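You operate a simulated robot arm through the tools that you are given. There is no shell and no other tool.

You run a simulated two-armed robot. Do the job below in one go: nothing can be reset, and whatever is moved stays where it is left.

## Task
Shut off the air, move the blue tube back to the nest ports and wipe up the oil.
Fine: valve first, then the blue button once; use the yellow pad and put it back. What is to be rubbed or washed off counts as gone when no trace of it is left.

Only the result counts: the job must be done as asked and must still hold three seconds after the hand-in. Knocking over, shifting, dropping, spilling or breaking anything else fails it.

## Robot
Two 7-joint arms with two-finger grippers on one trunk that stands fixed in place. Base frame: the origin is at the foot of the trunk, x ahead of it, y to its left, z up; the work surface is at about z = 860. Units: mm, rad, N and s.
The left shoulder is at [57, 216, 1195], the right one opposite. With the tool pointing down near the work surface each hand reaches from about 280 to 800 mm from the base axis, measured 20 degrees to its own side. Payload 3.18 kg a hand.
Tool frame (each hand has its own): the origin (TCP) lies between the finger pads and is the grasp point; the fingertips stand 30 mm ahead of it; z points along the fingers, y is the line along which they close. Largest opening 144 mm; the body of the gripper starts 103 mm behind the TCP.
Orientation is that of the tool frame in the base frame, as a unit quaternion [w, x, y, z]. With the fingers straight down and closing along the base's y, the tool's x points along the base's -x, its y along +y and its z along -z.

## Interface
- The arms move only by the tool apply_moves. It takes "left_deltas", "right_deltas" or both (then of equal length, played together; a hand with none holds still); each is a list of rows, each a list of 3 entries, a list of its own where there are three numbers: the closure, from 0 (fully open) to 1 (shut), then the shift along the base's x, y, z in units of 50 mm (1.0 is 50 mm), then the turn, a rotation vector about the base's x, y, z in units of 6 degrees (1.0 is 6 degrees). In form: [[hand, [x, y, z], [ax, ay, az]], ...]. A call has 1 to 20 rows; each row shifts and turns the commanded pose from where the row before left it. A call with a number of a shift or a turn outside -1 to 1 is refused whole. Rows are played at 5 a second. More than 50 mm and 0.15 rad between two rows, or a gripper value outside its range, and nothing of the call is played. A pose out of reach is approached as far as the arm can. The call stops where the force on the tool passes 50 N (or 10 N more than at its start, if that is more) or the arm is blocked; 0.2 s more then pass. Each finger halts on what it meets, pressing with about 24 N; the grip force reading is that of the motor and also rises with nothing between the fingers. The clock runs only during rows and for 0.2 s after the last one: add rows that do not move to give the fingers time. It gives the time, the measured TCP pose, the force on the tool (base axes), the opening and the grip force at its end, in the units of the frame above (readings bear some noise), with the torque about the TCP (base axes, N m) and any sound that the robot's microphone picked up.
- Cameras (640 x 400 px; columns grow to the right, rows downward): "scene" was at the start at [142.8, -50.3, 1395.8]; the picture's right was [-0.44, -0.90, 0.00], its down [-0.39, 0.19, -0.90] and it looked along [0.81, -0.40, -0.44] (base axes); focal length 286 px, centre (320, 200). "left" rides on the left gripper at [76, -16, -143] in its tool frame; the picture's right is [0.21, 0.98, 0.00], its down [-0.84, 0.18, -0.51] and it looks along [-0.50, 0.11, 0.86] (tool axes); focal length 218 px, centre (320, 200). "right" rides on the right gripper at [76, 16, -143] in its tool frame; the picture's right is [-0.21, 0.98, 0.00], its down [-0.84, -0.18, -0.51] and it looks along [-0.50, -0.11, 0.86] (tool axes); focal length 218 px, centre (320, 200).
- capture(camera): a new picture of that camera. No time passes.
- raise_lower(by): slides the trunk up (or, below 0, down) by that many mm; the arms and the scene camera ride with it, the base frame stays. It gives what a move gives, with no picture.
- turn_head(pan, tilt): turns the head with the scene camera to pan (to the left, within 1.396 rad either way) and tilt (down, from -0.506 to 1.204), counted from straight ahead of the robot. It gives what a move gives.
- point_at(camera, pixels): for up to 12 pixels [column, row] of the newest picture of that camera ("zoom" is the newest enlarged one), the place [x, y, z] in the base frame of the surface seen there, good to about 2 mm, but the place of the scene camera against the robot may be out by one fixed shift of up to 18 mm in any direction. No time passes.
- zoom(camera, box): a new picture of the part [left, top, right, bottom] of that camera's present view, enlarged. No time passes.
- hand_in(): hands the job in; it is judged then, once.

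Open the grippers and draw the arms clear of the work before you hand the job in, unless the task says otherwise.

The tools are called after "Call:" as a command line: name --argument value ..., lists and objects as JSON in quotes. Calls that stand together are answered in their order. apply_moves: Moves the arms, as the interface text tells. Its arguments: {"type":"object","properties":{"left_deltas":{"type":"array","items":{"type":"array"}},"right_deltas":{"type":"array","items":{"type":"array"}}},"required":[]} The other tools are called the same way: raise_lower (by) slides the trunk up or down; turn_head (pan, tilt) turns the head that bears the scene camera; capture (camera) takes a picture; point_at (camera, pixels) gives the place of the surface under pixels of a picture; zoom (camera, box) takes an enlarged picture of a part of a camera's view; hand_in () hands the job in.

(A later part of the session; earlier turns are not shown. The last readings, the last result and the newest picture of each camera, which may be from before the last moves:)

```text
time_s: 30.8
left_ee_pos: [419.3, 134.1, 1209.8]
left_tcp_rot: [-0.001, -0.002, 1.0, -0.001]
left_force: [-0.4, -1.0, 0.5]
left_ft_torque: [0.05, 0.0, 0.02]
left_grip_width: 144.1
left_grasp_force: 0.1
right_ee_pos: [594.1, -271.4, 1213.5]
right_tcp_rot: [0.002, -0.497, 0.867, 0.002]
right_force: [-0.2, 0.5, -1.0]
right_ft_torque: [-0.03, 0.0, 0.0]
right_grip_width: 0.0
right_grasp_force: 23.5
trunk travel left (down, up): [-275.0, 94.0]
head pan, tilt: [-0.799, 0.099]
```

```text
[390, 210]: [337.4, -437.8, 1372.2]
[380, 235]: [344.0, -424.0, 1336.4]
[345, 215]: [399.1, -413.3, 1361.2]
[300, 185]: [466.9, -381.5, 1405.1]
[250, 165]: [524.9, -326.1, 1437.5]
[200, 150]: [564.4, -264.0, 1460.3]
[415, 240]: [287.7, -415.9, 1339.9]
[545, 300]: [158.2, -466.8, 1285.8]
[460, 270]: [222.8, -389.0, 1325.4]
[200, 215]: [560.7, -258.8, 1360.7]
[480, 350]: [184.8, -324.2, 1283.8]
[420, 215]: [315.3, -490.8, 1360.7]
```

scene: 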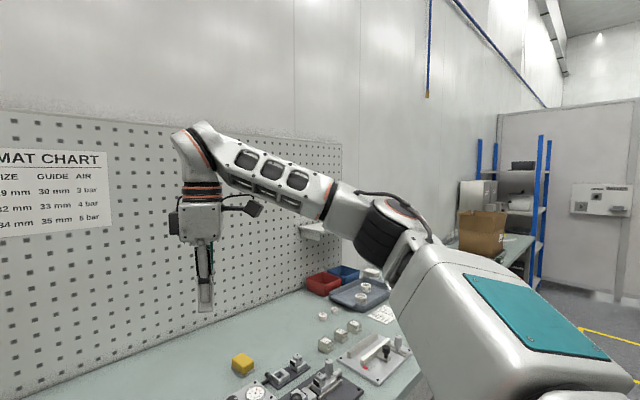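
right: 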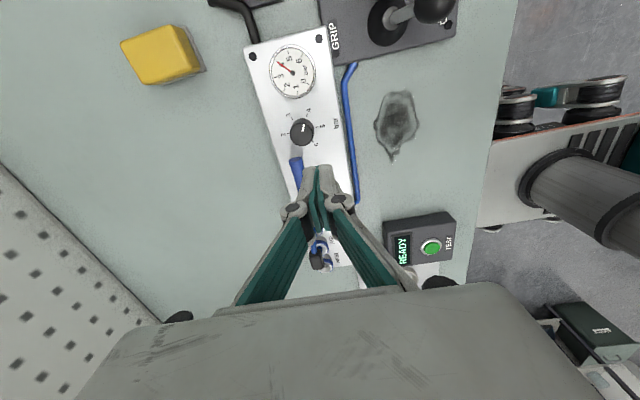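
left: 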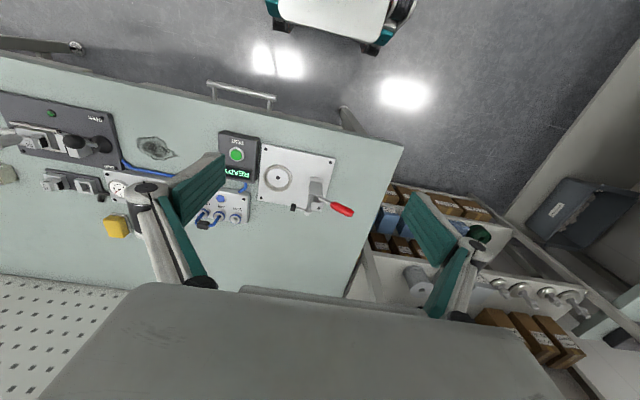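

The elbow keeps at y ≈ −448 in every posture, so the shoulder has a stop there and a forward tilt of the tool is the way to reach the panel. I'll turn the tool on to yaw 180° (fingers closing along y, hand camera on the far side) at a comfortable place.

Call:
apply_moves --right_deltas '[[1, [-0.074, -0.069, -0.113], [0, 0, 1]], [1, [-0.074, -0.069, -0.113], [0, 0, 1]], [1, [-0.074, -0.069, -0.113], [0, 0, 1]], [1, [-0.074, -0.069, -0.113], [0, 0, 1]], [1, [-0.074, -0.069, -0.113], [0, 0, 1]], [1, [-0.074, -0.069, -0.113], [0, 0, 1]], [1, [-0.074, -0.069, -0.113], [0, 0, 1]], [1, [-0.074, -0.069, -0.113], [0, 0, 1]], [1, [-0.074, -0.069, -0.113], [0, 0, 1]], [1, [-0.074, -0.069, -0.113], [0, 0, 1]], [1, [-0.074, -0.069, -0.113], [0, 0, 1]], [1, [-0.074, -0.069, -0.113], [0, 0, 1]], [1, [-0.074, -0.069, -0.113], [0, 0, 1]], [1, [-0.074, -0.069, -0.113], [0, 0, 1]], [1, [-0.074, -0.069, -0.113], [0, 0, 1]], [1, [-0.074, -0.069, -0.113], [0, 0, 1]], [1, [-0.074, -0.069, -0.113], [0, 0, 1]], [1, [-0.074, -0.069, -0.113], [0, 0, 1]], [1, [-0.074, -0.069, -0.113], [0, 0, 1]], [1, [-0.074, -0.069, -0.113], [0, 0, 1]]]'

```text
time_s: 35.0
left_ee_pos: [419.4, 135.8, 1209.6]
left_tcp_rot: [0.0, -0.002, 1.0, -0.001]
left_force: [-0.2, 0.2, 1.0]
left_ft_torque: [0.0, 0.03, -0.02]
left_grip_width: 144.1
left_grasp_force: 0.0
right_ee_pos: [518.6, -338.6, 1099.4]
right_tcp_rot: [0.0, 1.0, 0.001, 0.001]
right_force: [0.9, 0.3, -0.1]
right_ft_torque: [0.0, 0.01, 0.0]
right_grip_width: 0.2
right_grasp_force: 24.1
trunk travel left (down, up): [-275.0, 94.0]
head pan, tilt: [-0.799, 0.099]
```

Yaw 180° is reached without trouble. Now I'll tilt the fingers forward 18° while moving to (725, −316, 1000), above and behind the valve handle.

Call:
apply_moves --right_deltas '[[1, [0.688, 0.075, -0.33], [0, -1, 0]], [1, [0.688, 0.075, -0.33], [0, -1, 0]], [1, [0.688, 0.075, -0.33], [0, -1, 0]], [1, [0.688, 0.075, -0.33], [0, 0, 0]], [1, [0.688, 0.075, -0.33], [0, 0, 0]], [1, [0.688, 0.075, -0.33], [0, 0, 0]]]'

Call:
capture --camera "right"

```text
time_s: 36.4
left_ee_pos: [420.2, 133.6, 1209.9]
left_tcp_rot: [-0.001, -0.003, 1.0, -0.001]
left_force: [-0.7, 0.4, -0.3]
left_ft_torque: [0.02, 0.04, -0.04]
left_grip_width: 143.8
left_grasp_force: 0.1
right_ee_pos: [728.3, -318.0, 999.0]
right_tcp_rot: [0.0, 0.988, -0.001, 0.156]
right_force: [0.4, -0.7, -0.5]
right_ft_torque: [0.0, 0.05, 0.02]
right_grip_width: 0.1
right_grasp_force: 24.0
trunk travel left (down, up): [-275.0, 94.0]
head pan, tilt: [-0.799, 0.099]
```

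```text
taken
```

right: 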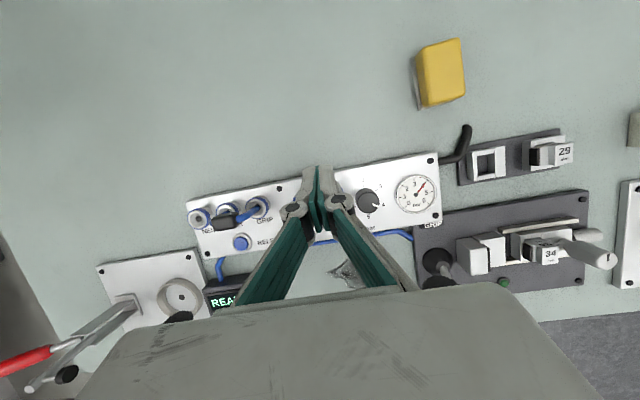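

The fingers are over the valve area with no reach flag, and the view is nearly straight down. I'll descend behind the handle to TCP z ≈ 919.

Call:
apply_moves --right_deltas '[[1, [-0.04, 0.02, -0.7], [0, 0, 0]], [1, [-0.02, 0.02, -0.6], [0, 0, 0]], [1, [0, 0, -0.3], [0, 0, 0]], [1, [0, 0, 0], [0, 0, 0]]]'

Call:
capture --camera "right"

Call:
turn_head --pan -0.5 --tilt 0.6

Call:
zoom --camera "scene" --box '[240, 120, 440, 260]'

```text
time_s: 37.4
left_ee_pos: [419.1, 135.5, 1210.8]
left_tcp_rot: [0.0, -0.001, 1.0, -0.001]
left_force: [-0.3, -0.6, -0.8]
left_ft_torque: [0.0, -0.06, 0.01]
left_grip_width: 144.1
left_grasp_force: 0.0
right_ee_pos: [711.6, -320.6, 926.5]
right_tcp_rot: [0.0, 0.988, 0.0, 0.157]
right_force: [2.4, -0.7, 0.6]
right_ft_torque: [-0.05, -0.05, -0.03]
right_grip_width: 0.0
right_grasp_force: 30.8
right hand out of reach, approached as far as the arm can: row 2, 3
trunk travel left (down, up): [-275.0, 94.0]
head pan, tilt: [-0.799, 0.099]
```

```text
taken
```

right: 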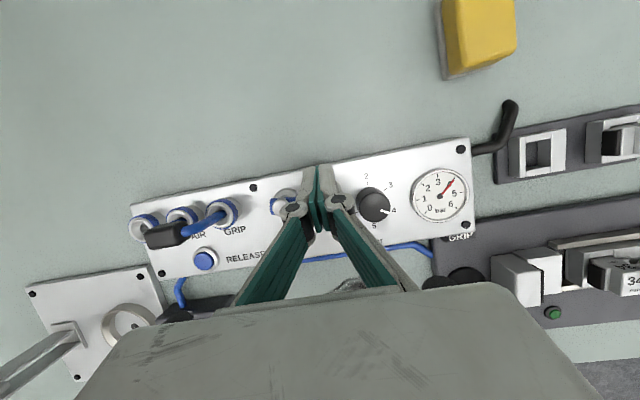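

```text
time_s: 38.3
left_ee_pos: [418.8, 134.8, 1210.7]
left_tcp_rot: [-0.001, -0.002, 1.0, -0.001]
left_force: [-0.1, 0.3, -0.5]
left_ft_torque: [0.01, 0.01, 0.01]
left_grip_width: 143.9
left_grasp_force: 0.1
right_ee_pos: [712.4, -319.0, 926.4]
right_tcp_rot: [-0.001, 0.988, 0.0, 0.157]
right_force: [0.8, -0.1, 0.3]
right_ft_torque: [0.02, 0.0, -0.01]
right_grip_width: 0.0
right_grasp_force: 31.0
trunk travel left (down, up): [-275.0, 94.0]
head pan, tilt: [-0.499, 0.6]
```

```text
2.86 times, centred on (340, 190) of scene
```

zoom: 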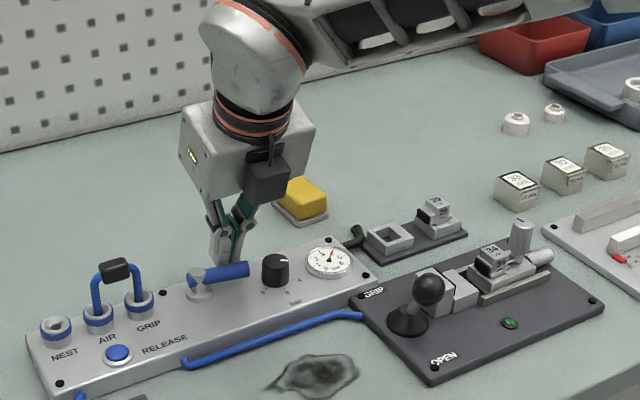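

The reach limit slid the hand to (712, −319, 926), with the fingers just touching the back of the handle, which is good enough. I'll now push the handle around the arc toward −x.

Call:
apply_moves --right_deltas '[[1, [-0.088, -0.032, -0.04], [0, 0, 0]], [1, [-0.088, -0.032, -0.04], [0, 0, 0]], [1, [-0.149, -0.007, -0.02], [0, 0, 0]], [1, [-0.149, -0.007, -0.02], [0, 0, 0]], [1, [-0.152, 0.072, 0], [0, 0, 0]], [1, [-0.152, 0.072, 0], [0, 0, 0]]]'

Call:
zoom --camera "scene" --box '[240, 120, 440, 260]'

Call:
capture --camera "right"

```text
time_s: 39.7
left_ee_pos: [417.7, 136.5, 1210.9]
left_tcp_rot: [0.0, -0.002, 1.0, -0.001]
left_force: [0.3, -0.6, 1.0]
left_ft_torque: [0.0, -0.02, 0.01]
left_grip_width: 143.9
left_grasp_force: 0.1
right_ee_pos: [674.4, -315.7, 918.9]
right_tcp_rot: [-0.001, 0.988, 0.0, 0.156]
right_force: [-0.3, 0.2, 0.0]
right_ft_torque: [0.04, -0.02, 0.03]
right_grip_width: 0.1
right_grasp_force: 30.3
trunk travel left (down, up): [-275.0, 94.0]
head pan, tilt: [-0.499, 0.6]
```

```text
2.86 times, centred on (340, 190) of scene
```

zoom: 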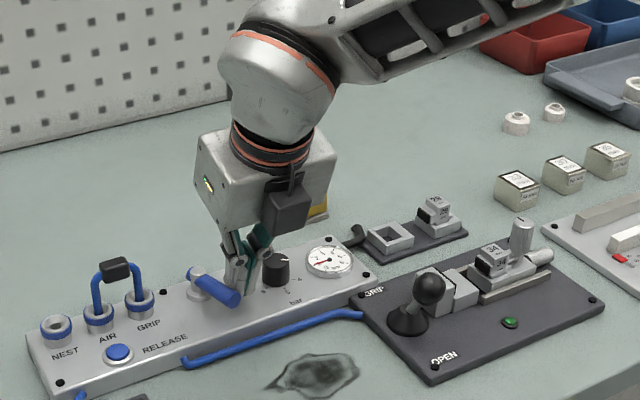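

```text
taken
```

right: 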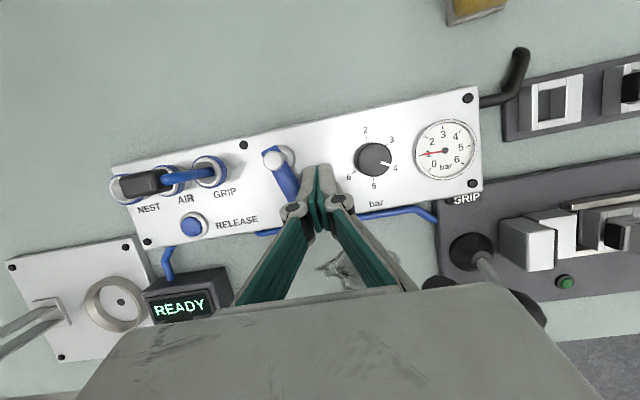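

The handle turns freely this way and the gauge has already dropped to about 1 bar. I'll carry on to the perpendicular position.

Call:
apply_moves --right_deltas '[[1, [-0.1, 0.13, 0], [0, 0, 0]], [1, [-0.11, 0.16, 0], [0, 0, 0]], [1, [-0.02, 0.06, 0], [0, 0, 0]], [1, [0, 0, 0], [0, 0, 0]]]'

Call:
capture --camera "right"

Call:
zoom --camera "scene" --box '[240, 120, 440, 260]'

```text
time_s: 40.7
left_ee_pos: [418.8, 131.2, 1209.9]
left_tcp_rot: [0.0, -0.001, 1.0, 0.0]
left_force: [-0.4, -0.3, -0.1]
left_ft_torque: [0.0, -0.01, 0.01]
left_grip_width: 143.9
left_grasp_force: 0.1
right_ee_pos: [663.5, -303.2, 920.2]
right_tcp_rot: [0.0, 0.987, -0.002, 0.158]
right_force: [6.3, -23.5, 6.6]
right_ft_torque: [-0.31, -0.2, -0.27]
right_grip_width: 0.0
right_grasp_force: 31.2
trunk travel left (down, up): [-275.0, 94.0]
head pan, tilt: [-0.499, 0.6]
```

```text
taken
```

right: 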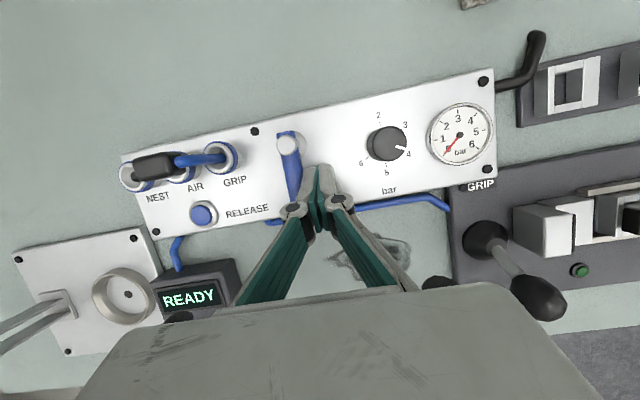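

```text
2.86 times, centred on (340, 190) of scene
```

zoom: 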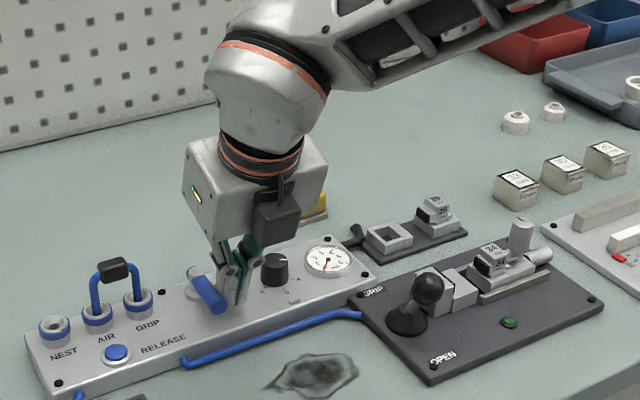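

The stop is felt (−23.5 N along y) with the handle perpendicular and the gauge near 0. I'll back off and lift, then look at the result.

Call:
apply_moves --right_deltas '[[1, [0, -0.2, 0], [0, 0, 0]], [1, [-0.1, -0.2, 0.2], [0, 0, 0]], [1, [-0.4, 0, 0.8], [0, 0, 0]], [1, [-0.4, 0, 0.8], [0, 0, 0]], [1, [-0.4, 0, 0.4], [0, 0, 0]]]'

Call:
zoom --camera "right" --box '[120, 60, 520, 310]'

Call:
zoom --camera "scene" --box '[240, 140, 400, 260]'

```text
time_s: 41.9
left_ee_pos: [417.5, 135.8, 1211.0]
left_tcp_rot: [0.0, -0.002, 1.0, -0.001]
left_force: [-0.3, 0.6, -0.7]
left_ft_torque: [-0.02, -0.04, 0.0]
left_grip_width: 144.0
left_grasp_force: 0.0
right_ee_pos: [596.6, -319.6, 1028.3]
right_tcp_rot: [0.001, 0.988, 0.0, 0.156]
right_force: [-0.7, -0.5, 0.4]
right_ft_torque: [-0.01, -0.01, 0.0]
right_grip_width: 0.1
right_grasp_force: 30.4
trunk travel left (down, up): [-275.0, 94.0]
head pan, tilt: [-0.499, 0.6]
```

```text
1.60 times, centred on (320, 185) of right
```

zoom: 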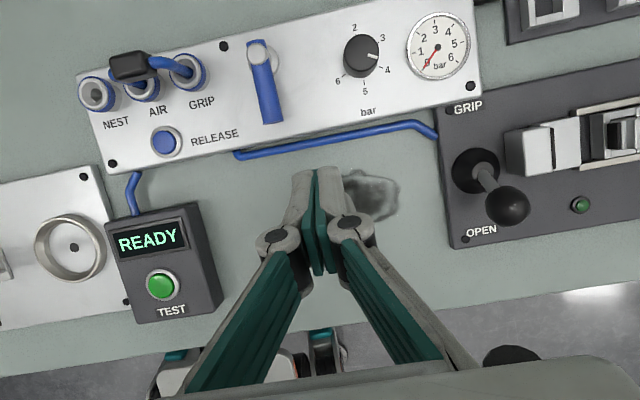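

```text
3.33 times, centred on (320, 200) of scene
```

zoom: 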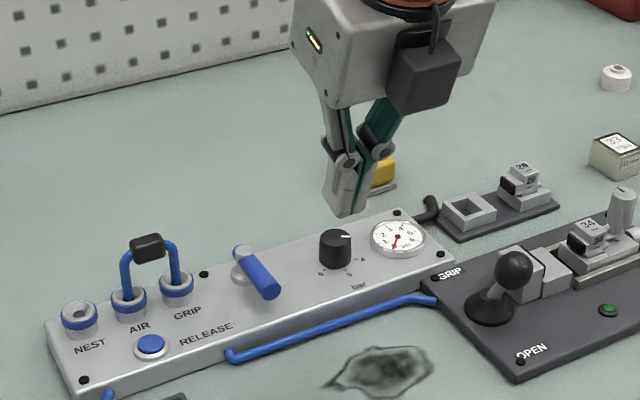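

The handle is square to the panel and the gauge reads 0. Next the RELEASE button at zoom pixel (166, 141); I'll measure it and the ports again from this view.

Call:
zoom --camera "right" --box '[150, 70, 290, 190]'

Call:
point_at --camera "right" --pixels '[[224, 148], [224, 142], [224, 154], [218, 148], [230, 148], [180, 118], [207, 114], [236, 104], [200, 100], [213, 102], [190, 103], [205, 175]]'

```text
3.33 times, centred on (220, 130) of right
```

zoom: 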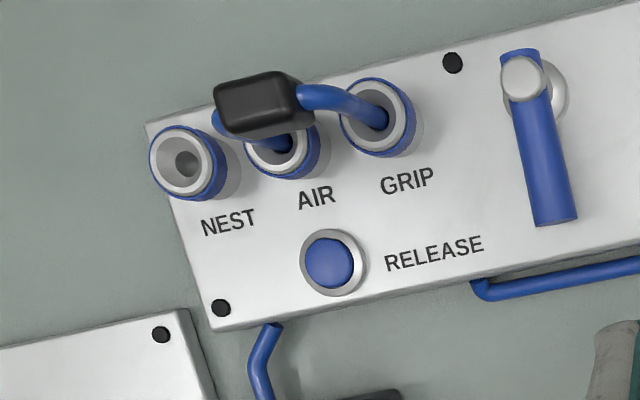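

```text
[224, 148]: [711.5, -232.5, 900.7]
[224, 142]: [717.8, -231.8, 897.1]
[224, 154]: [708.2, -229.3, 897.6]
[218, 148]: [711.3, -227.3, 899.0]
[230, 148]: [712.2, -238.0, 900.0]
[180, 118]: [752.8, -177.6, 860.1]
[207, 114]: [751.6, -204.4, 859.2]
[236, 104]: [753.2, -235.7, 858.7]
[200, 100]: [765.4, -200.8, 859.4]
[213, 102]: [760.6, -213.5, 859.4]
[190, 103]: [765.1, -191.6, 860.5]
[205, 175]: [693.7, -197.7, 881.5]
```

Those pixels referred to the older full picture; I'll point in the newest zoom instead: button (329, 263), NEST (186, 164), GRIP leg (377, 115), AIR leg (285, 145), cap (260, 105).

Call:
point_at --camera "zoom" --pixels '[[329, 263], [329, 243], [329, 283], [309, 263], [349, 263], [186, 164], [186, 132], [186, 194], [377, 117], [285, 145], [260, 100], [375, 82]]'

Call:
point_at --camera "zoom" --pixels '[[155, 164], [215, 160], [347, 120], [408, 115], [320, 96], [345, 100], [235, 90], [295, 85], [225, 118], [305, 120], [250, 155], [312, 150]]'

```text
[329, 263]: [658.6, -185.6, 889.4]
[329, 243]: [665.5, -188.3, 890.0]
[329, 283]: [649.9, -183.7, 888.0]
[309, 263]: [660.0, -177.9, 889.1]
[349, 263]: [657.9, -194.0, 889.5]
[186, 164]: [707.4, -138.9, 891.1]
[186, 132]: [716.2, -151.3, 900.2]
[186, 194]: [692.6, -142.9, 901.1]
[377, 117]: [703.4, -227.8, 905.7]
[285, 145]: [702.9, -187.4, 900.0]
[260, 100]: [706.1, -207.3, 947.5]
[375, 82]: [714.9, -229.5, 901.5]
```

```text
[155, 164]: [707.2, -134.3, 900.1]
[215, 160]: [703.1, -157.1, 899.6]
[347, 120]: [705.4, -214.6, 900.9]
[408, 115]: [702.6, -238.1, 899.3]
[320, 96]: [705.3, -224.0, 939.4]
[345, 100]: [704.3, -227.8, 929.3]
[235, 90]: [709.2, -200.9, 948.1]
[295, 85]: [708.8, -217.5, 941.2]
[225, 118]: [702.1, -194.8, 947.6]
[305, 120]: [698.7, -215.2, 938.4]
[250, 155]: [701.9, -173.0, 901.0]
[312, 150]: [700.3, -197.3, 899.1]
```

Button centre ≈ (658.6, −185.6), top z ≈ 890; ports at y −145.7, −186, −226.4 with x ≈ 704. I'll tilt to 30° and move above the button, to TCP (654, −186, 975).

Call:
apply_moves --right_deltas '[[1, [0.23, 0.53, -0.21], [0, -1, 0]], [1, [0.23, 0.53, -0.21], [0, -1, 0]], [1, [0.23, 0.53, -0.21], [0, 0, 0]], [1, [0.23, 0.53, -0.21], [0, 0, 0]], [1, [0.23, 0.55, -0.21], [0, 0, 0]], [1, [0, 0, 0], [0, 0, 0]]]'

Call:
capture --camera "right"

Call:
zoom --camera "scene" --box '[240, 120, 400, 260]'

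```text
time_s: 43.3
left_ee_pos: [418.2, 135.1, 1210.3]
left_tcp_rot: [0.0, -0.001, 1.0, -0.001]
left_force: [-0.2, 0.2, -0.5]
left_ft_torque: [0.01, 0.0, 0.0]
left_grip_width: 144.1
left_grasp_force: 0.0
right_ee_pos: [651.1, -190.9, 978.8]
right_tcp_rot: [-0.001, 0.966, -0.001, 0.26]
right_force: [0.2, -0.2, 0.1]
right_ft_torque: [0.0, -0.02, -0.02]
right_grip_width: 0.3
right_grasp_force: 30.8
right hand out of reach, approached as far as the arm can: row 5
trunk travel left (down, up): [-275.0, 94.0]
head pan, tilt: [-0.499, 0.6]
```

```text
taken
```

right: 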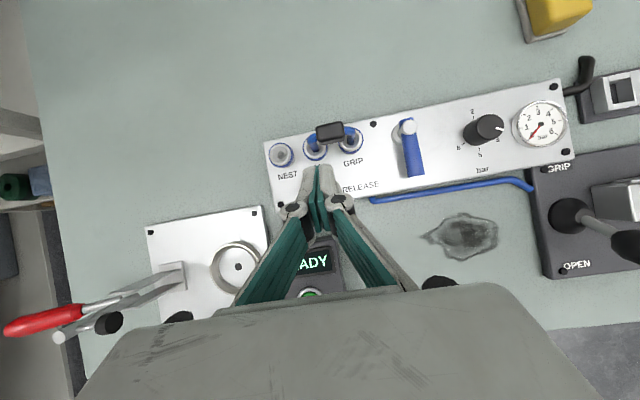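

```text
2.86 times, centred on (320, 190) of scene
```

zoom: 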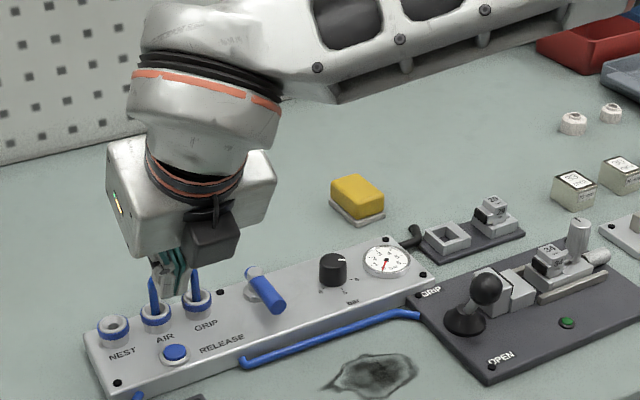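

The tilt of 30° is right at the reach edge, so I'll tilt to 42° and move to TCP (647.5, −186, 955), which puts the lowest finger edge over the button centre.

Call:
apply_moves --right_deltas '[[1, [-0.036, 0, 0], [0, -1, 0]], [1, [-0.036, 0.05, 0], [0, -1, 0]], [1, [0, 0.05, -0.2], [0, 0, 0]], [1, [0, 0, -0.24], [0, 0, 0]], [1, [0, 0, 0], [0, 0, 0]]]'

Call:
capture --camera "right"

Call:
zoom --camera "scene" --box '[240, 140, 340, 260]'

```text
time_s: 44.5
left_ee_pos: [418.1, 134.9, 1209.5]
left_tcp_rot: [0.0, -0.002, 1.0, -0.001]
left_force: [0.3, 0.0, -1.1]
left_ft_torque: [-0.03, 0.0, 0.06]
left_grip_width: 143.9
left_grasp_force: 0.1
right_ee_pos: [646.4, -188.3, 957.7]
right_tcp_rot: [-0.002, 0.934, 0.001, 0.358]
right_force: [-0.6, 0.3, 0.7]
right_ft_torque: [0.02, -0.03, 0.01]
right_grip_width: 0.2
right_grasp_force: 30.4
right hand out of reach, approached as far as the arm can: row 4
trunk travel left (down, up): [-275.0, 94.0]
head pan, tilt: [-0.499, 0.6]
```

```text
taken
```

right: 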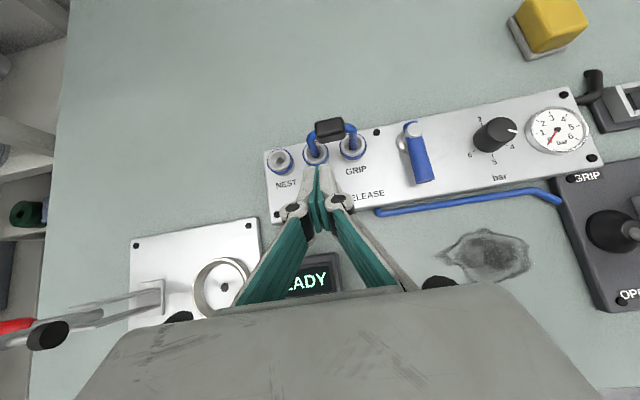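

```text
3.33 times, centred on (290, 200) of scene
```

zoom: 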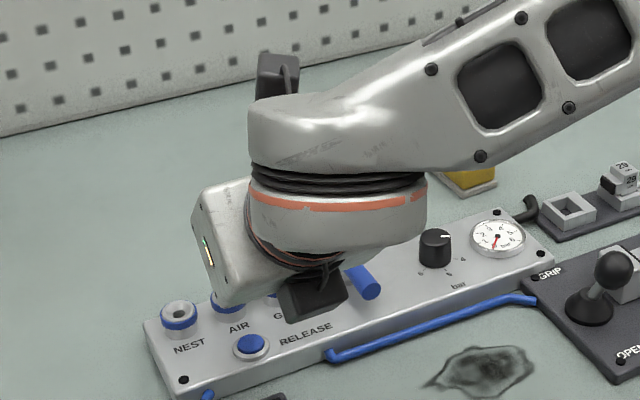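

Going lower is blocked again at z 958. I'll look at the whole arm posture to see what limits now.

Call:
turn_head --pan -0.8 --tilt 0.4

Call:
capture --camera "scene"

```text
time_s: 45.3
left_ee_pos: [419.5, 134.7, 1210.0]
left_tcp_rot: [0.0, -0.001, 1.0, -0.001]
left_force: [0.6, -0.5, 0.0]
left_ft_torque: [-0.01, 0.02, -0.01]
left_grip_width: 144.0
left_grasp_force: 0.0
right_ee_pos: [646.3, -189.5, 958.7]
right_tcp_rot: [-0.002, 0.933, 0.001, 0.359]
right_force: [0.6, 0.1, 0.0]
right_ft_torque: [0.01, -0.02, 0.0]
right_grip_width: 0.0
right_grasp_force: 30.4
trunk travel left (down, up): [-275.0, 94.0]
head pan, tilt: [-0.799, 0.4]
```

```text
taken
```

scene: 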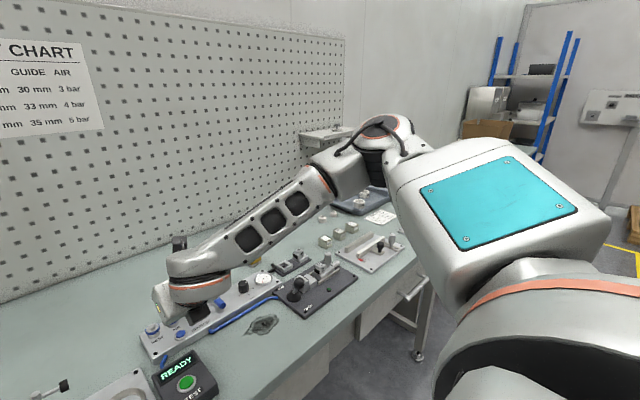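

Call:
point_at --camera "scene" --pixels '[[380, 128], [372, 160], [335, 172], [300, 190], [250, 225], [215, 248], [190, 262], [400, 160], [200, 290], [163, 300], [540, 220], [480, 180]]'

```text
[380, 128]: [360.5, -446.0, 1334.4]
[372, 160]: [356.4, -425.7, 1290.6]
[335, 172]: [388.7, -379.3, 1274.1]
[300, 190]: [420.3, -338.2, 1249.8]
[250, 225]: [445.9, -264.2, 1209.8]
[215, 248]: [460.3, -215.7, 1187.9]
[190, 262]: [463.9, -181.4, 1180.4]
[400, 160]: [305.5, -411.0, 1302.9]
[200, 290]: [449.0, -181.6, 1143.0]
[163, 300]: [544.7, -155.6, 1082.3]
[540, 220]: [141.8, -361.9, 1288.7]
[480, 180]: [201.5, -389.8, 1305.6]
```

The wrist joint may again be what limits (yaw 180 with this forearm heading). I'll spin the tool about its own axis by −30° in place and then try to lower a little.

Call:
apply_moves --right_deltas '[[1, [0, 0, 0.1], [0.669, 0, -0.743]], [1, [0, 0, 0], [0.669, 0, -0.743]], [1, [0, 0, 0], [0.669, 0, -0.743]], [1, [0, 0, 0], [0.669, 0, -0.743]], [1, [0, 0, 0], [0.669, 0, -0.743]], [1, [0, 0, -0.2], [0, 0, 0]], [1, [0, 0, -0.2], [0, 0, 0]]]'

```text
time_s: 46.9
left_ee_pos: [417.8, 135.2, 1209.4]
left_tcp_rot: [0.0, -0.002, 1.0, -0.001]
left_force: [-0.7, -0.8, -0.1]
left_ft_torque: [-0.01, -0.01, 0.0]
left_grip_width: 144.0
left_grasp_force: 0.1
right_ee_pos: [644.4, -195.1, 946.5]
right_tcp_rot: [-0.093, 0.901, -0.242, 0.347]
right_force: [0.1, 0.2, 0.7]
right_ft_torque: [0.02, -0.01, -0.01]
right_grip_width: 0.0
right_grasp_force: 31.1
right hand out of reach, approached as far as the arm can: row 7
trunk travel left (down, up): [-275.0, 94.0]
head pan, tilt: [-0.799, 0.4]
```

The three stops all fit one locked elbow point (≈ (377, −470, 1290), forearm ≈ 325 mm), so lowering the trunk will bring the elbow level with the work and extend the reach. First I'll raise both hands clear: right to about (560, −250, 1180) undoing the spin, left up 200.

Call:
apply_moves --right_deltas '[[1, [-0.24, -0.158, 0.67], [-0.669, 0, 0.743]], [1, [-0.24, -0.158, 0.67], [-0.669, 0, 0.743]], [1, [-0.24, -0.158, 0.67], [-0.669, 0, 0.743]], [1, [-0.24, -0.158, 0.67], [-0.669, 0, 0.743]], [1, [-0.24, -0.158, 0.67], [-0.669, 0, 0.743]], [1, [-0.24, -0.158, 0.67], [0, 0, 0]], [1, [-0.24, -0.158, 0.67], [0, 0, 0]]]' --left_deltas '[[0, [0, 0.1, 0.6], [0, 0, 0]], [0, [0, 0.1, 0.6], [0, 0, 0]], [0, [0, 0.1, 0.6], [0, 0, 0]], [0, [0, 0.1, 0.6], [0, 0, 0]], [0, [0, 0.1, 0.6], [0, 0, 0]], [0, [0, 0.1, 0.6], [0, 0, 0]], [0, [0, 0.1, 0.4], [0, 0, 0]]]'

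Call:
turn_head --pan -0.3 --tilt 0.75

Call:
capture --camera "scene"

```text
time_s: 48.5
left_ee_pos: [416.4, 158.1, 1360.0]
left_tcp_rot: [0.003, -0.005, 1.0, -0.004]
left_force: [0.6, -0.6, 0.1]
left_ft_torque: [-0.03, -0.04, 0.0]
left_grip_width: 143.8
left_grasp_force: 0.0
left hand out of reach, approached as far as the arm can: row 6, 7
right_ee_pos: [560.0, -251.1, 1182.8]
right_tcp_rot: [0.0, 0.933, 0.0, 0.36]
right_force: [-0.6, 0.0, -0.2]
right_ft_torque: [0.0, -0.01, 0.0]
right_grip_width: 0.0
right_grasp_force: 30.3
trunk travel left (down, up): [-275.0, 94.0]
head pan, tilt: [-0.799, 0.4]
```

```text
time_s: 49.4
left_ee_pos: [418.4, 159.5, 1359.1]
left_tcp_rot: [0.002, -0.005, 1.0, -0.004]
left_force: [-0.9, -1.0, -0.8]
left_ft_torque: [-0.01, 0.0, 0.01]
left_grip_width: 143.9
left_grasp_force: 0.1
right_ee_pos: [559.2, -250.8, 1182.6]
right_tcp_rot: [0.0, 0.934, -0.001, 0.358]
right_force: [-0.1, 0.6, 0.0]
right_ft_torque: [0.0, 0.02, -0.01]
right_grip_width: 0.2
right_grasp_force: 30.6
trunk travel left (down, up): [-275.0, 94.0]
head pan, tilt: [-0.3, 0.75]
```

```text
taken
```

scene: 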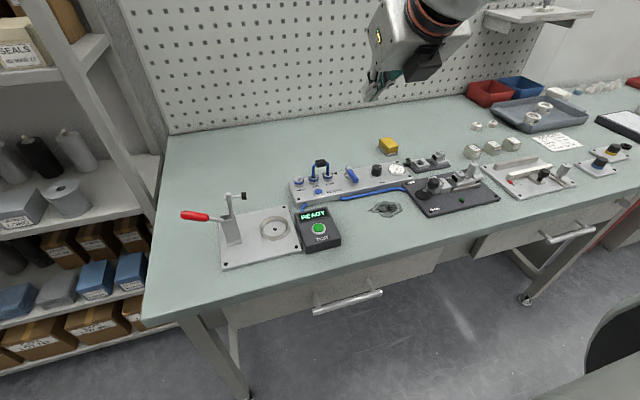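

Both hands are high and clear. I'll lower the trunk by 120 mm first and check.

Call:
raise_lower --by -120

Call:
capture --camera "scene"

```text
time_s: 50.9
left_ee_pos: [414.8, 158.6, 1239.3]
left_tcp_rot: [0.002, 0.0, 1.0, -0.001]
left_force: [-0.3, 0.5, 0.8]
left_ft_torque: [0.0, -0.04, -0.01]
left_grip_width: 143.8
left_grasp_force: 0.1
right_ee_pos: [559.4, -249.5, 1062.1]
right_tcp_rot: [0.0, 0.933, -0.001, 0.36]
right_force: [0.0, -0.5, 0.2]
right_ft_torque: [0.0, -0.01, -0.04]
right_grip_width: 0.1
right_grasp_force: 31.0
trunk travel left (down, up): [-155.0, 214.0]
head pan, tilt: [-0.3, 0.75]
```

```text
taken
```

scene: 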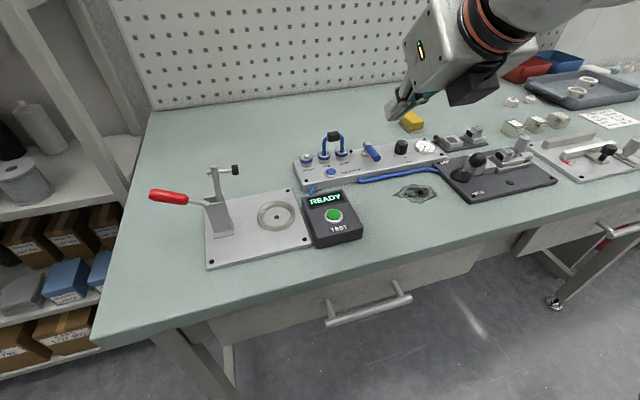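

That went smoothly. I'll lower another 85 mm (hand to about z 977, still above the bench items).

Call:
raise_lower --by -85

Call:
turn_head --pan -0.6 --tilt 0.7

Call:
capture --camera "scene"

Call:
capture --camera "right"

```text
time_s: 52.1
left_ee_pos: [426.6, 158.8, 1144.8]
left_tcp_rot: [-0.015, -0.001, 1.0, -0.003]
left_force: [-0.4, 1.0, 1.0]
left_ft_torque: [0.02, -0.1, 0.01]
left_grip_width: 143.9
left_grasp_force: 0.0
right_ee_pos: [559.1, -250.1, 977.0]
right_tcp_rot: [0.0, 0.933, 0.0, 0.36]
right_force: [-0.8, 0.7, 0.6]
right_ft_torque: [0.01, -0.02, -0.01]
right_grip_width: 0.3
right_grasp_force: 31.1
trunk travel left (down, up): [-70.0, 299.0]
head pan, tilt: [-0.3, 0.75]
```

```text
time_s: 52.9
left_ee_pos: [427.7, 158.1, 1144.1]
left_tcp_rot: [-0.016, -0.002, 1.0, -0.002]
left_force: [0.5, -0.2, -0.4]
left_ft_torque: [-0.03, 0.0, -0.03]
left_grip_width: 143.8
left_grasp_force: 0.1
right_ee_pos: [560.2, -250.7, 975.3]
right_tcp_rot: [-0.001, 0.934, 0.0, 0.358]
right_force: [-0.2, -0.3, -0.5]
right_ft_torque: [-0.02, 0.04, 0.01]
right_grip_width: 0.0
right_grasp_force: 30.2
trunk travel left (down, up): [-70.0, 299.0]
head pan, tilt: [-0.6, 0.7]
```

```text
taken
```

scene: 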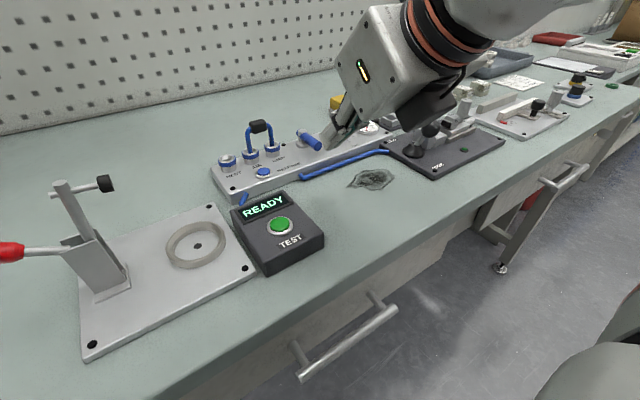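

```text
taken
```

right: 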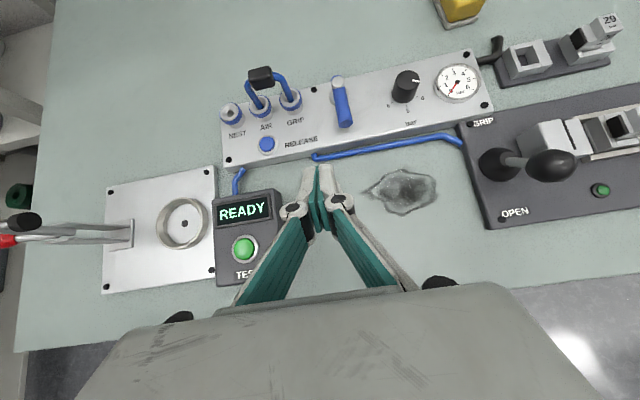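

The trunk is down 205 mm and the button at right-camera (267, 144) is in plain view. I'll move to above the button again at TCP (647.5, −186, 955).

Call:
apply_moves --right_deltas '[[1, [0.58, 0.43, -0.1], [0, 0, 0]], [1, [0.58, 0.43, -0.1], [0, 0, 0]], [1, [0.58, 0.43, -0.2], [0, 0, 0]], [1, [0, 0, 0], [0, 0, 0]]]'

Call:
capture --camera "right"

Call:
zoom --camera "scene" --box '[180, 90, 340, 210]'

```text
time_s: 53.9
left_ee_pos: [426.2, 158.8, 1144.3]
left_tcp_rot: [-0.015, -0.002, 1.0, -0.002]
left_force: [-0.4, 0.1, -0.6]
left_ft_torque: [-0.02, -0.05, 0.02]
left_grip_width: 144.0
left_grasp_force: 0.1
right_ee_pos: [644.2, -187.1, 959.4]
right_tcp_rot: [0.001, 0.933, -0.001, 0.36]
right_force: [0.4, -0.4, -0.1]
right_ft_torque: [-0.02, 0.05, -0.02]
right_grip_width: 0.0
right_grasp_force: 30.5
trunk travel left (down, up): [-70.0, 299.0]
head pan, tilt: [-0.6, 0.7]
```

```text
taken
```

right: 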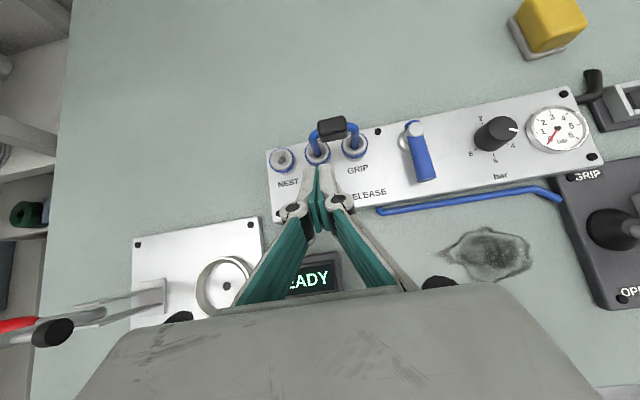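

```text
3.33 times, centred on (260, 150) of scene
```

zoom: 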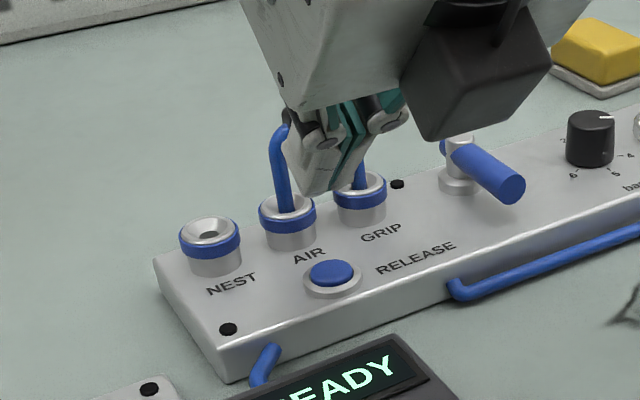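

No reach flag now. I'll centre over the button (+3, +1.5 mm) and come down to TCP z ≈ 926, which leaves the lowest edge about 5 mm above the button.

Call:
apply_moves --right_deltas '[[1, [0.066, 0.03, -0.3], [0, 0, 0]], [1, [0, 0, -0.3], [0, 0, 0]], [1, [0, 0, -0.07], [0, 0, 0]], [1, [0, 0, 0], [0, 0, 0]]]'

Call:
capture --camera "right"

Call:
zoom --camera "scene" --box '[200, 110, 320, 210]'

```text
time_s: 54.9
left_ee_pos: [427.8, 159.0, 1143.7]
left_tcp_rot: [-0.015, -0.002, 1.0, -0.003]
left_force: [0.2, -0.7, -0.5]
left_ft_torque: [-0.03, -0.03, -0.01]
left_grip_width: 144.1
left_grasp_force: 0.1
right_ee_pos: [649.7, -184.3, 923.7]
right_tcp_rot: [0.0, 0.933, 0.0, 0.359]
right_force: [-1.0, -0.6, -0.3]
right_ft_torque: [0.01, 0.0, 0.0]
right_grip_width: 0.0
right_grasp_force: 30.8
trunk travel left (down, up): [-70.0, 299.0]
head pan, tilt: [-0.6, 0.7]
```

```text
taken
```

right: 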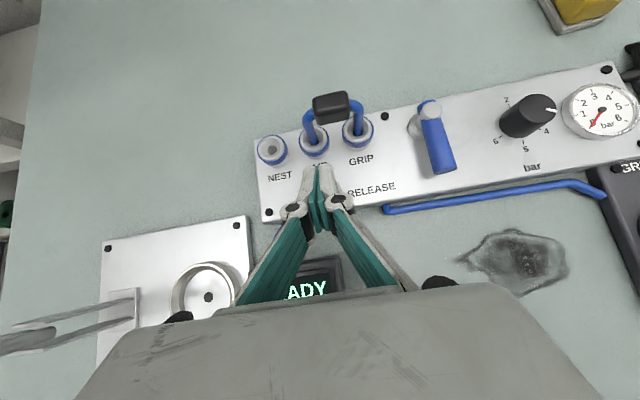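

```text
4.00 times, centred on (260, 160) of scene
```

zoom: 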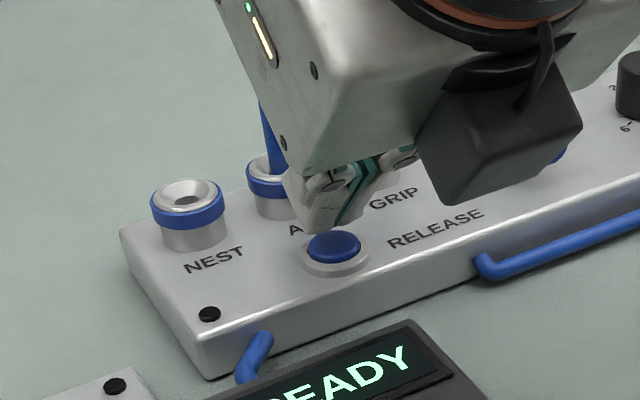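

The finger edge sits at about (661, −184, 893) just over the button cap. I'll press down in small steps and read force and sound.

Call:
apply_moves --right_deltas '[[1, [-0.04, -0.02, -0.04], [0, 0, 0]], [1, [0, 0, -0.04], [0, 0, 0]], [1, [0, 0, -0.04], [0, 0, 0]], [1, [0, 0, -0.04], [0, 0, 0]]]'

Call:
zoom --camera "scene" --box '[200, 110, 320, 210]'

```text
time_s: 55.9
left_ee_pos: [427.4, 158.8, 1142.9]
left_tcp_rot: [-0.016, -0.001, 1.0, -0.002]
left_force: [0.2, -0.3, 0.0]
left_ft_torque: [0.03, 0.02, -0.03]
left_grip_width: 144.0
left_grasp_force: 0.0
right_ee_pos: [649.3, -185.7, 914.2]
right_tcp_rot: [0.0, 0.933, 0.0, 0.359]
right_force: [0.2, -1.0, 2.8]
right_ft_torque: [-0.03, 0.03, -0.01]
right_grip_width: 5.7
right_grasp_force: 30.7
trunk travel left (down, up): [-70.0, 299.0]
head pan, tilt: [-0.6, 0.7]
heard: click
```

```text
4.00 times, centred on (260, 160) of scene
```

zoom: 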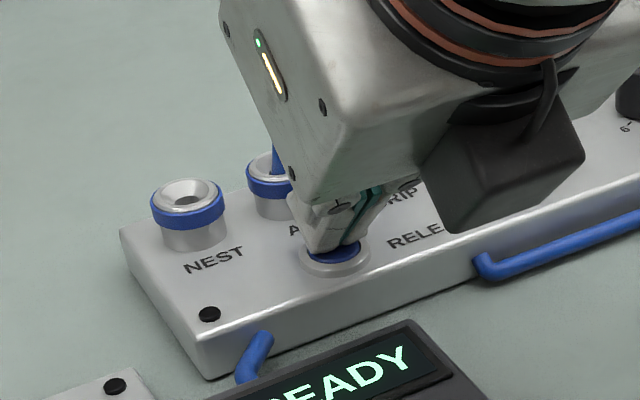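

A click was heard: the button has been pressed once. I'll lift straight off and draw back, to (600, −206, 985).

Call:
apply_moves --right_deltas '[[1, [0, 0, 0.3], [0, 0, 0]], [1, [0, 0, 0.7], [0, 0, 0]], [1, [-0.5, -0.2, 0.4], [0, 0, 0]], [1, [-0.5, -0.2, 0], [0, 0, 0]], [1, [0, 0, 0], [0, 0, 0]]]'

Call:
capture --camera "right"

Call:
zoom --camera "scene" --box '[180, 90, 400, 220]'

```text
time_s: 57.1
left_ee_pos: [428.8, 159.1, 1143.0]
left_tcp_rot: [-0.016, -0.001, 1.0, -0.004]
left_force: [-0.8, -0.1, -0.7]
left_ft_torque: [-0.03, 0.04, -0.02]
left_grip_width: 143.9
left_grasp_force: 0.0
right_ee_pos: [598.8, -205.3, 982.1]
right_tcp_rot: [0.0, 0.934, -0.001, 0.357]
right_force: [0.1, -0.4, -0.2]
right_ft_torque: [0.03, 0.01, 0.02]
right_grip_width: 0.1
right_grasp_force: 30.3
trunk travel left (down, up): [-70.0, 299.0]
head pan, tilt: [-0.6, 0.7]
```

```text
taken
```

right: 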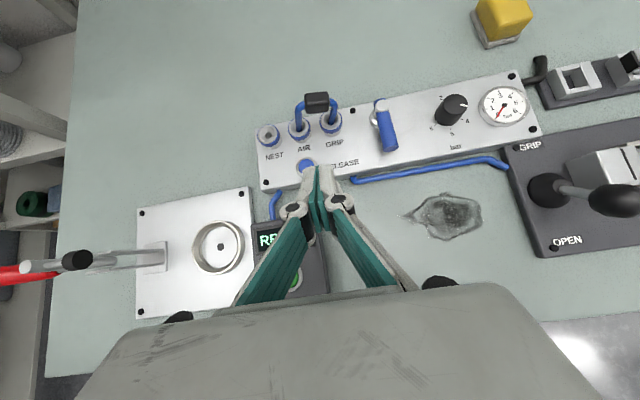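

```text
2.91 times, centred on (290, 155) of scene
```

zoom: 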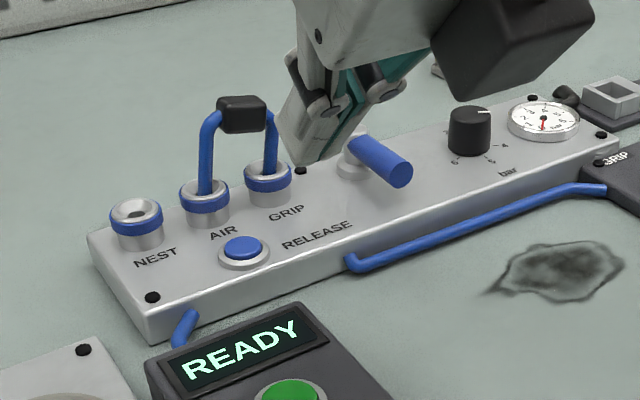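

The gauge is at 0 and the button is up again. For the jumper I'll approach with closing along y and a steep forward tilt (65°); first raise the hand, open to about 80 mm and tilt 23° more at a clear place.

Call:
apply_moves --right_deltas '[[0.44, [-0.2, 0, 0.4], [0, -1, 0]], [0.44, [-0.2, 0, 0.4], [0, -1, 0]], [0.44, [0, 0, 0.2], [0, -1, 0]], [0.44, [0, 0, 0], [0, -0.83, 0]], [0.44, [0, 0, 0], [0, 0, 0]]]'

Call:
raise_lower --by -35

Call:
capture --camera "right"

Call:
capture --camera "scene"

```text
time_s: 58.3
left_ee_pos: [428.3, 158.7, 1143.3]
left_tcp_rot: [-0.015, -0.002, 1.0, -0.003]
left_force: [-0.5, -0.9, 1.0]
left_ft_torque: [0.01, -0.01, 0.0]
left_grip_width: 144.2
left_grasp_force: 0.1
right_ee_pos: [592.7, -198.9, 1047.0]
right_tcp_rot: [-0.001, 0.844, 0.001, 0.537]
right_force: [-0.3, 0.4, 0.0]
right_ft_torque: [-0.03, 0.03, 0.01]
right_grip_width: 80.7
right_grasp_force: 0.1
right hand out of reach, approached as far as the arm can: row 4
trunk travel left (down, up): [-70.0, 299.0]
head pan, tilt: [-0.6, 0.7]
```

```text
time_s: 59.1
left_ee_pos: [462.7, 158.1, 1072.7]
left_tcp_rot: [-0.077, -0.001, 0.997, -0.005]
left_force: [-1.0, 0.0, 1.0]
left_ft_torque: [-0.03, -0.1, 0.0]
left_grip_width: 144.0
left_grasp_force: 0.1
right_ee_pos: [615.2, -198.6, 961.7]
right_tcp_rot: [0.0, 0.874, 0.0, 0.486]
right_force: [-0.3, 0.3, 0.7]
right_ft_torque: [-0.03, 0.05, 0.0]
right_grip_width: 80.5
right_grasp_force: 0.0
trunk travel left (down, up): [-35.0, 334.0]
head pan, tilt: [-0.6, 0.7]
```

```text
taken
```

right: 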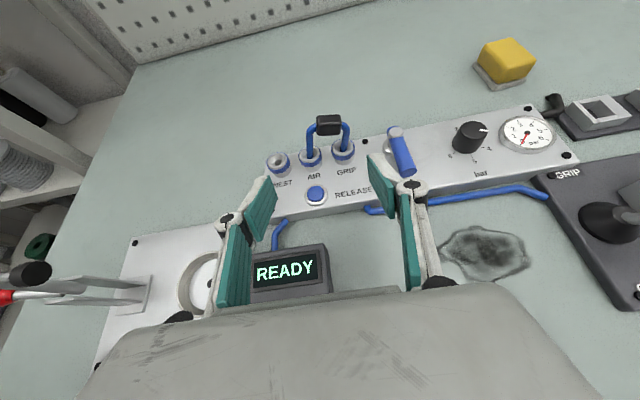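

```text
taken
```

scene: 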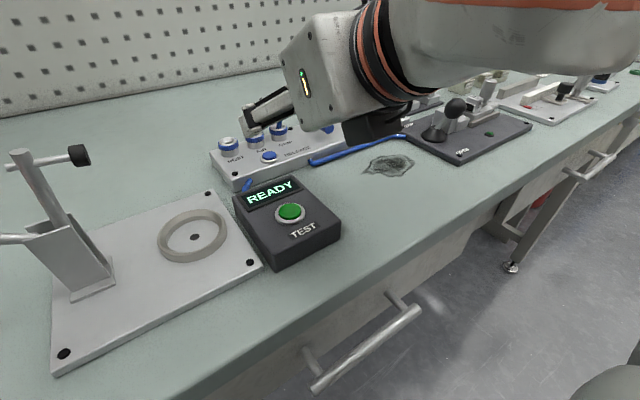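

During this last lowering both hands pitched down by about 7°, which is odd. I'll look at the shoulder and the trunk to see whether something touches.

Call:
turn_head --pan -1.2 --tilt 0.9

Call:
capture --camera "scene"

Call:
turn_head --pan 0.9 --tilt 0.7

Call:
capture --camera "scene"

```text
time_s: 60.1
left_ee_pos: [464.2, 160.3, 1071.2]
left_tcp_rot: [-0.078, -0.002, 0.997, -0.003]
left_force: [0.2, 0.0, -0.9]
left_ft_torque: [-0.03, -0.04, 0.01]
left_grip_width: 144.1
left_grasp_force: 0.0
right_ee_pos: [617.0, -198.5, 959.5]
right_tcp_rot: [0.0, 0.876, 0.0, 0.483]
right_force: [-0.8, -0.2, -0.6]
right_ft_torque: [-0.02, 0.01, -0.02]
right_grip_width: 80.4
right_grasp_force: 0.0
trunk travel left (down, up): [-35.0, 334.0]
head pan, tilt: [-1.201, 0.901]
```

```text
taken
```

scene: 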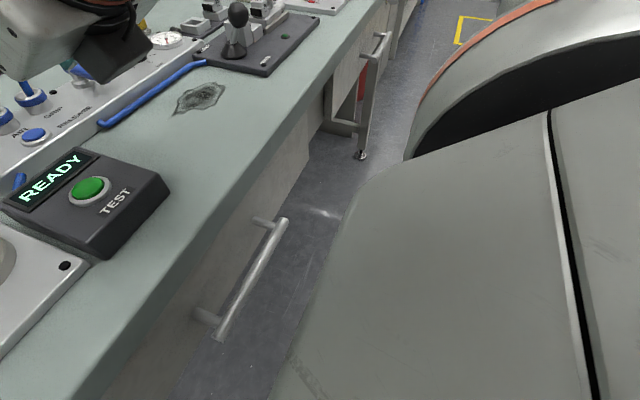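

```text
time_s: 62.1
left_ee_pos: [465.2, 159.0, 1072.4]
left_tcp_rot: [-0.079, -0.002, 0.997, -0.004]
left_force: [0.3, -0.1, -0.3]
left_ft_torque: [0.01, 0.01, -0.01]
left_grip_width: 143.9
left_grasp_force: 0.1
right_ee_pos: [616.2, -197.2, 957.5]
right_tcp_rot: [0.001, 0.875, -0.001, 0.484]
right_force: [-0.2, 0.5, 0.3]
right_ft_torque: [-0.01, 0.0, -0.03]
right_grip_width: 80.5
right_grasp_force: 0.0
trunk travel left (down, up): [-35.0, 334.0]
head pan, tilt: [0.901, 0.7]
```

```text
taken
```

scene: 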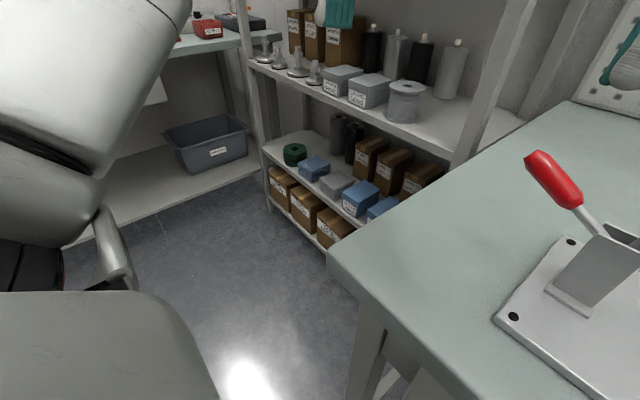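

I can't see a contact, but I don't trust that height. I'll raise the trunk back by 35 mm and compare the poses.

Call:
raise_lower --by 35

```text
time_s: 62.9
left_ee_pos: [467.9, 159.2, 1104.7]
left_tcp_rot: [-0.082, -0.002, 0.997, -0.004]
left_force: [1.3, 0.0, -0.2]
left_ft_torque: [0.02, 0.1, 0.01]
left_grip_width: 143.9
left_grasp_force: 0.1
right_ee_pos: [617.8, -199.2, 991.5]
right_tcp_rot: [-0.001, 0.877, 0.0, 0.481]
right_force: [0.7, 0.2, -1.7]
right_ft_torque: [0.03, -0.01, -0.02]
right_grip_width: 80.5
right_grasp_force: 0.0
trunk travel left (down, up): [-70.0, 299.0]
head pan, tilt: [0.901, 0.7]
```

The pose did not recover on raising, and both hands' changes fit a pitch of the torso by about 7°. I'll send still rows to both hands to see whether the poses hold or correct themselves.

Call:
apply_moves --right_deltas '[[0.44, [0, 0, 0], [0, 0, 0]], [0.44, [0, 0, 0], [0, 0, 0]], [0.44, [0, 0, 0], [0, 0, 0]]]' --left_deltas '[[0, [0, 0, 0], [0, 0, 0]], [0, [0, 0, 0], [0, 0, 0]], [0, [0, 0, 0], [0, 0, 0]]]'

Call:
turn_head --pan -0.3 --tilt 1.2

Call:
capture --camera "scene"

```text
time_s: 63.7
left_ee_pos: [465.2, 158.8, 1105.3]
left_tcp_rot: [-0.079, -0.002, 0.997, -0.004]
left_force: [0.0, 0.4, -0.2]
left_ft_torque: [0.01, 0.0, 0.02]
left_grip_width: 143.8
left_grasp_force: 0.0
right_ee_pos: [618.1, -198.5, 993.7]
right_tcp_rot: [0.0, 0.875, -0.001, 0.483]
right_force: [-0.1, -0.9, -0.1]
right_ft_torque: [0.04, -0.03, -0.04]
right_grip_width: 80.4
right_grasp_force: 0.1
trunk travel left (down, up): [-70.0, 299.0]
head pan, tilt: [0.901, 0.7]
```

```text
time_s: 65.1
left_ee_pos: [465.0, 158.5, 1105.9]
left_tcp_rot: [-0.08, -0.002, 0.997, -0.004]
left_force: [-0.6, -0.8, 0.1]
left_ft_torque: [0.02, -0.03, 0.03]
left_grip_width: 143.9
left_grasp_force: 0.1
right_ee_pos: [617.1, -198.8, 994.2]
right_tcp_rot: [0.001, 0.875, -0.002, 0.483]
right_force: [0.2, -0.1, -0.4]
right_ft_torque: [0.0, 0.0, -0.01]
right_grip_width: 80.8
right_grasp_force: 0.0
trunk travel left (down, up): [-70.0, 299.0]
head pan, tilt: [-0.3, 1.201]
```

```text
taken
```

scene: 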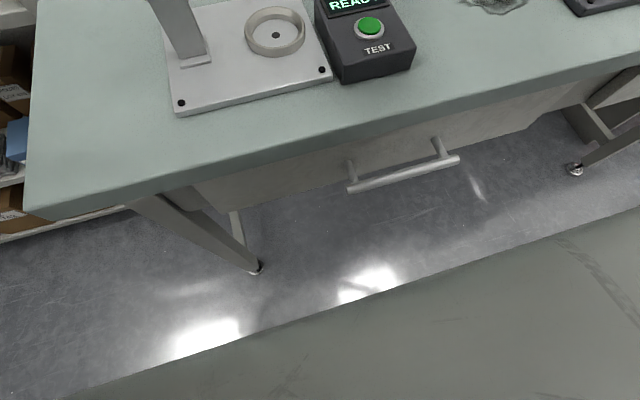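

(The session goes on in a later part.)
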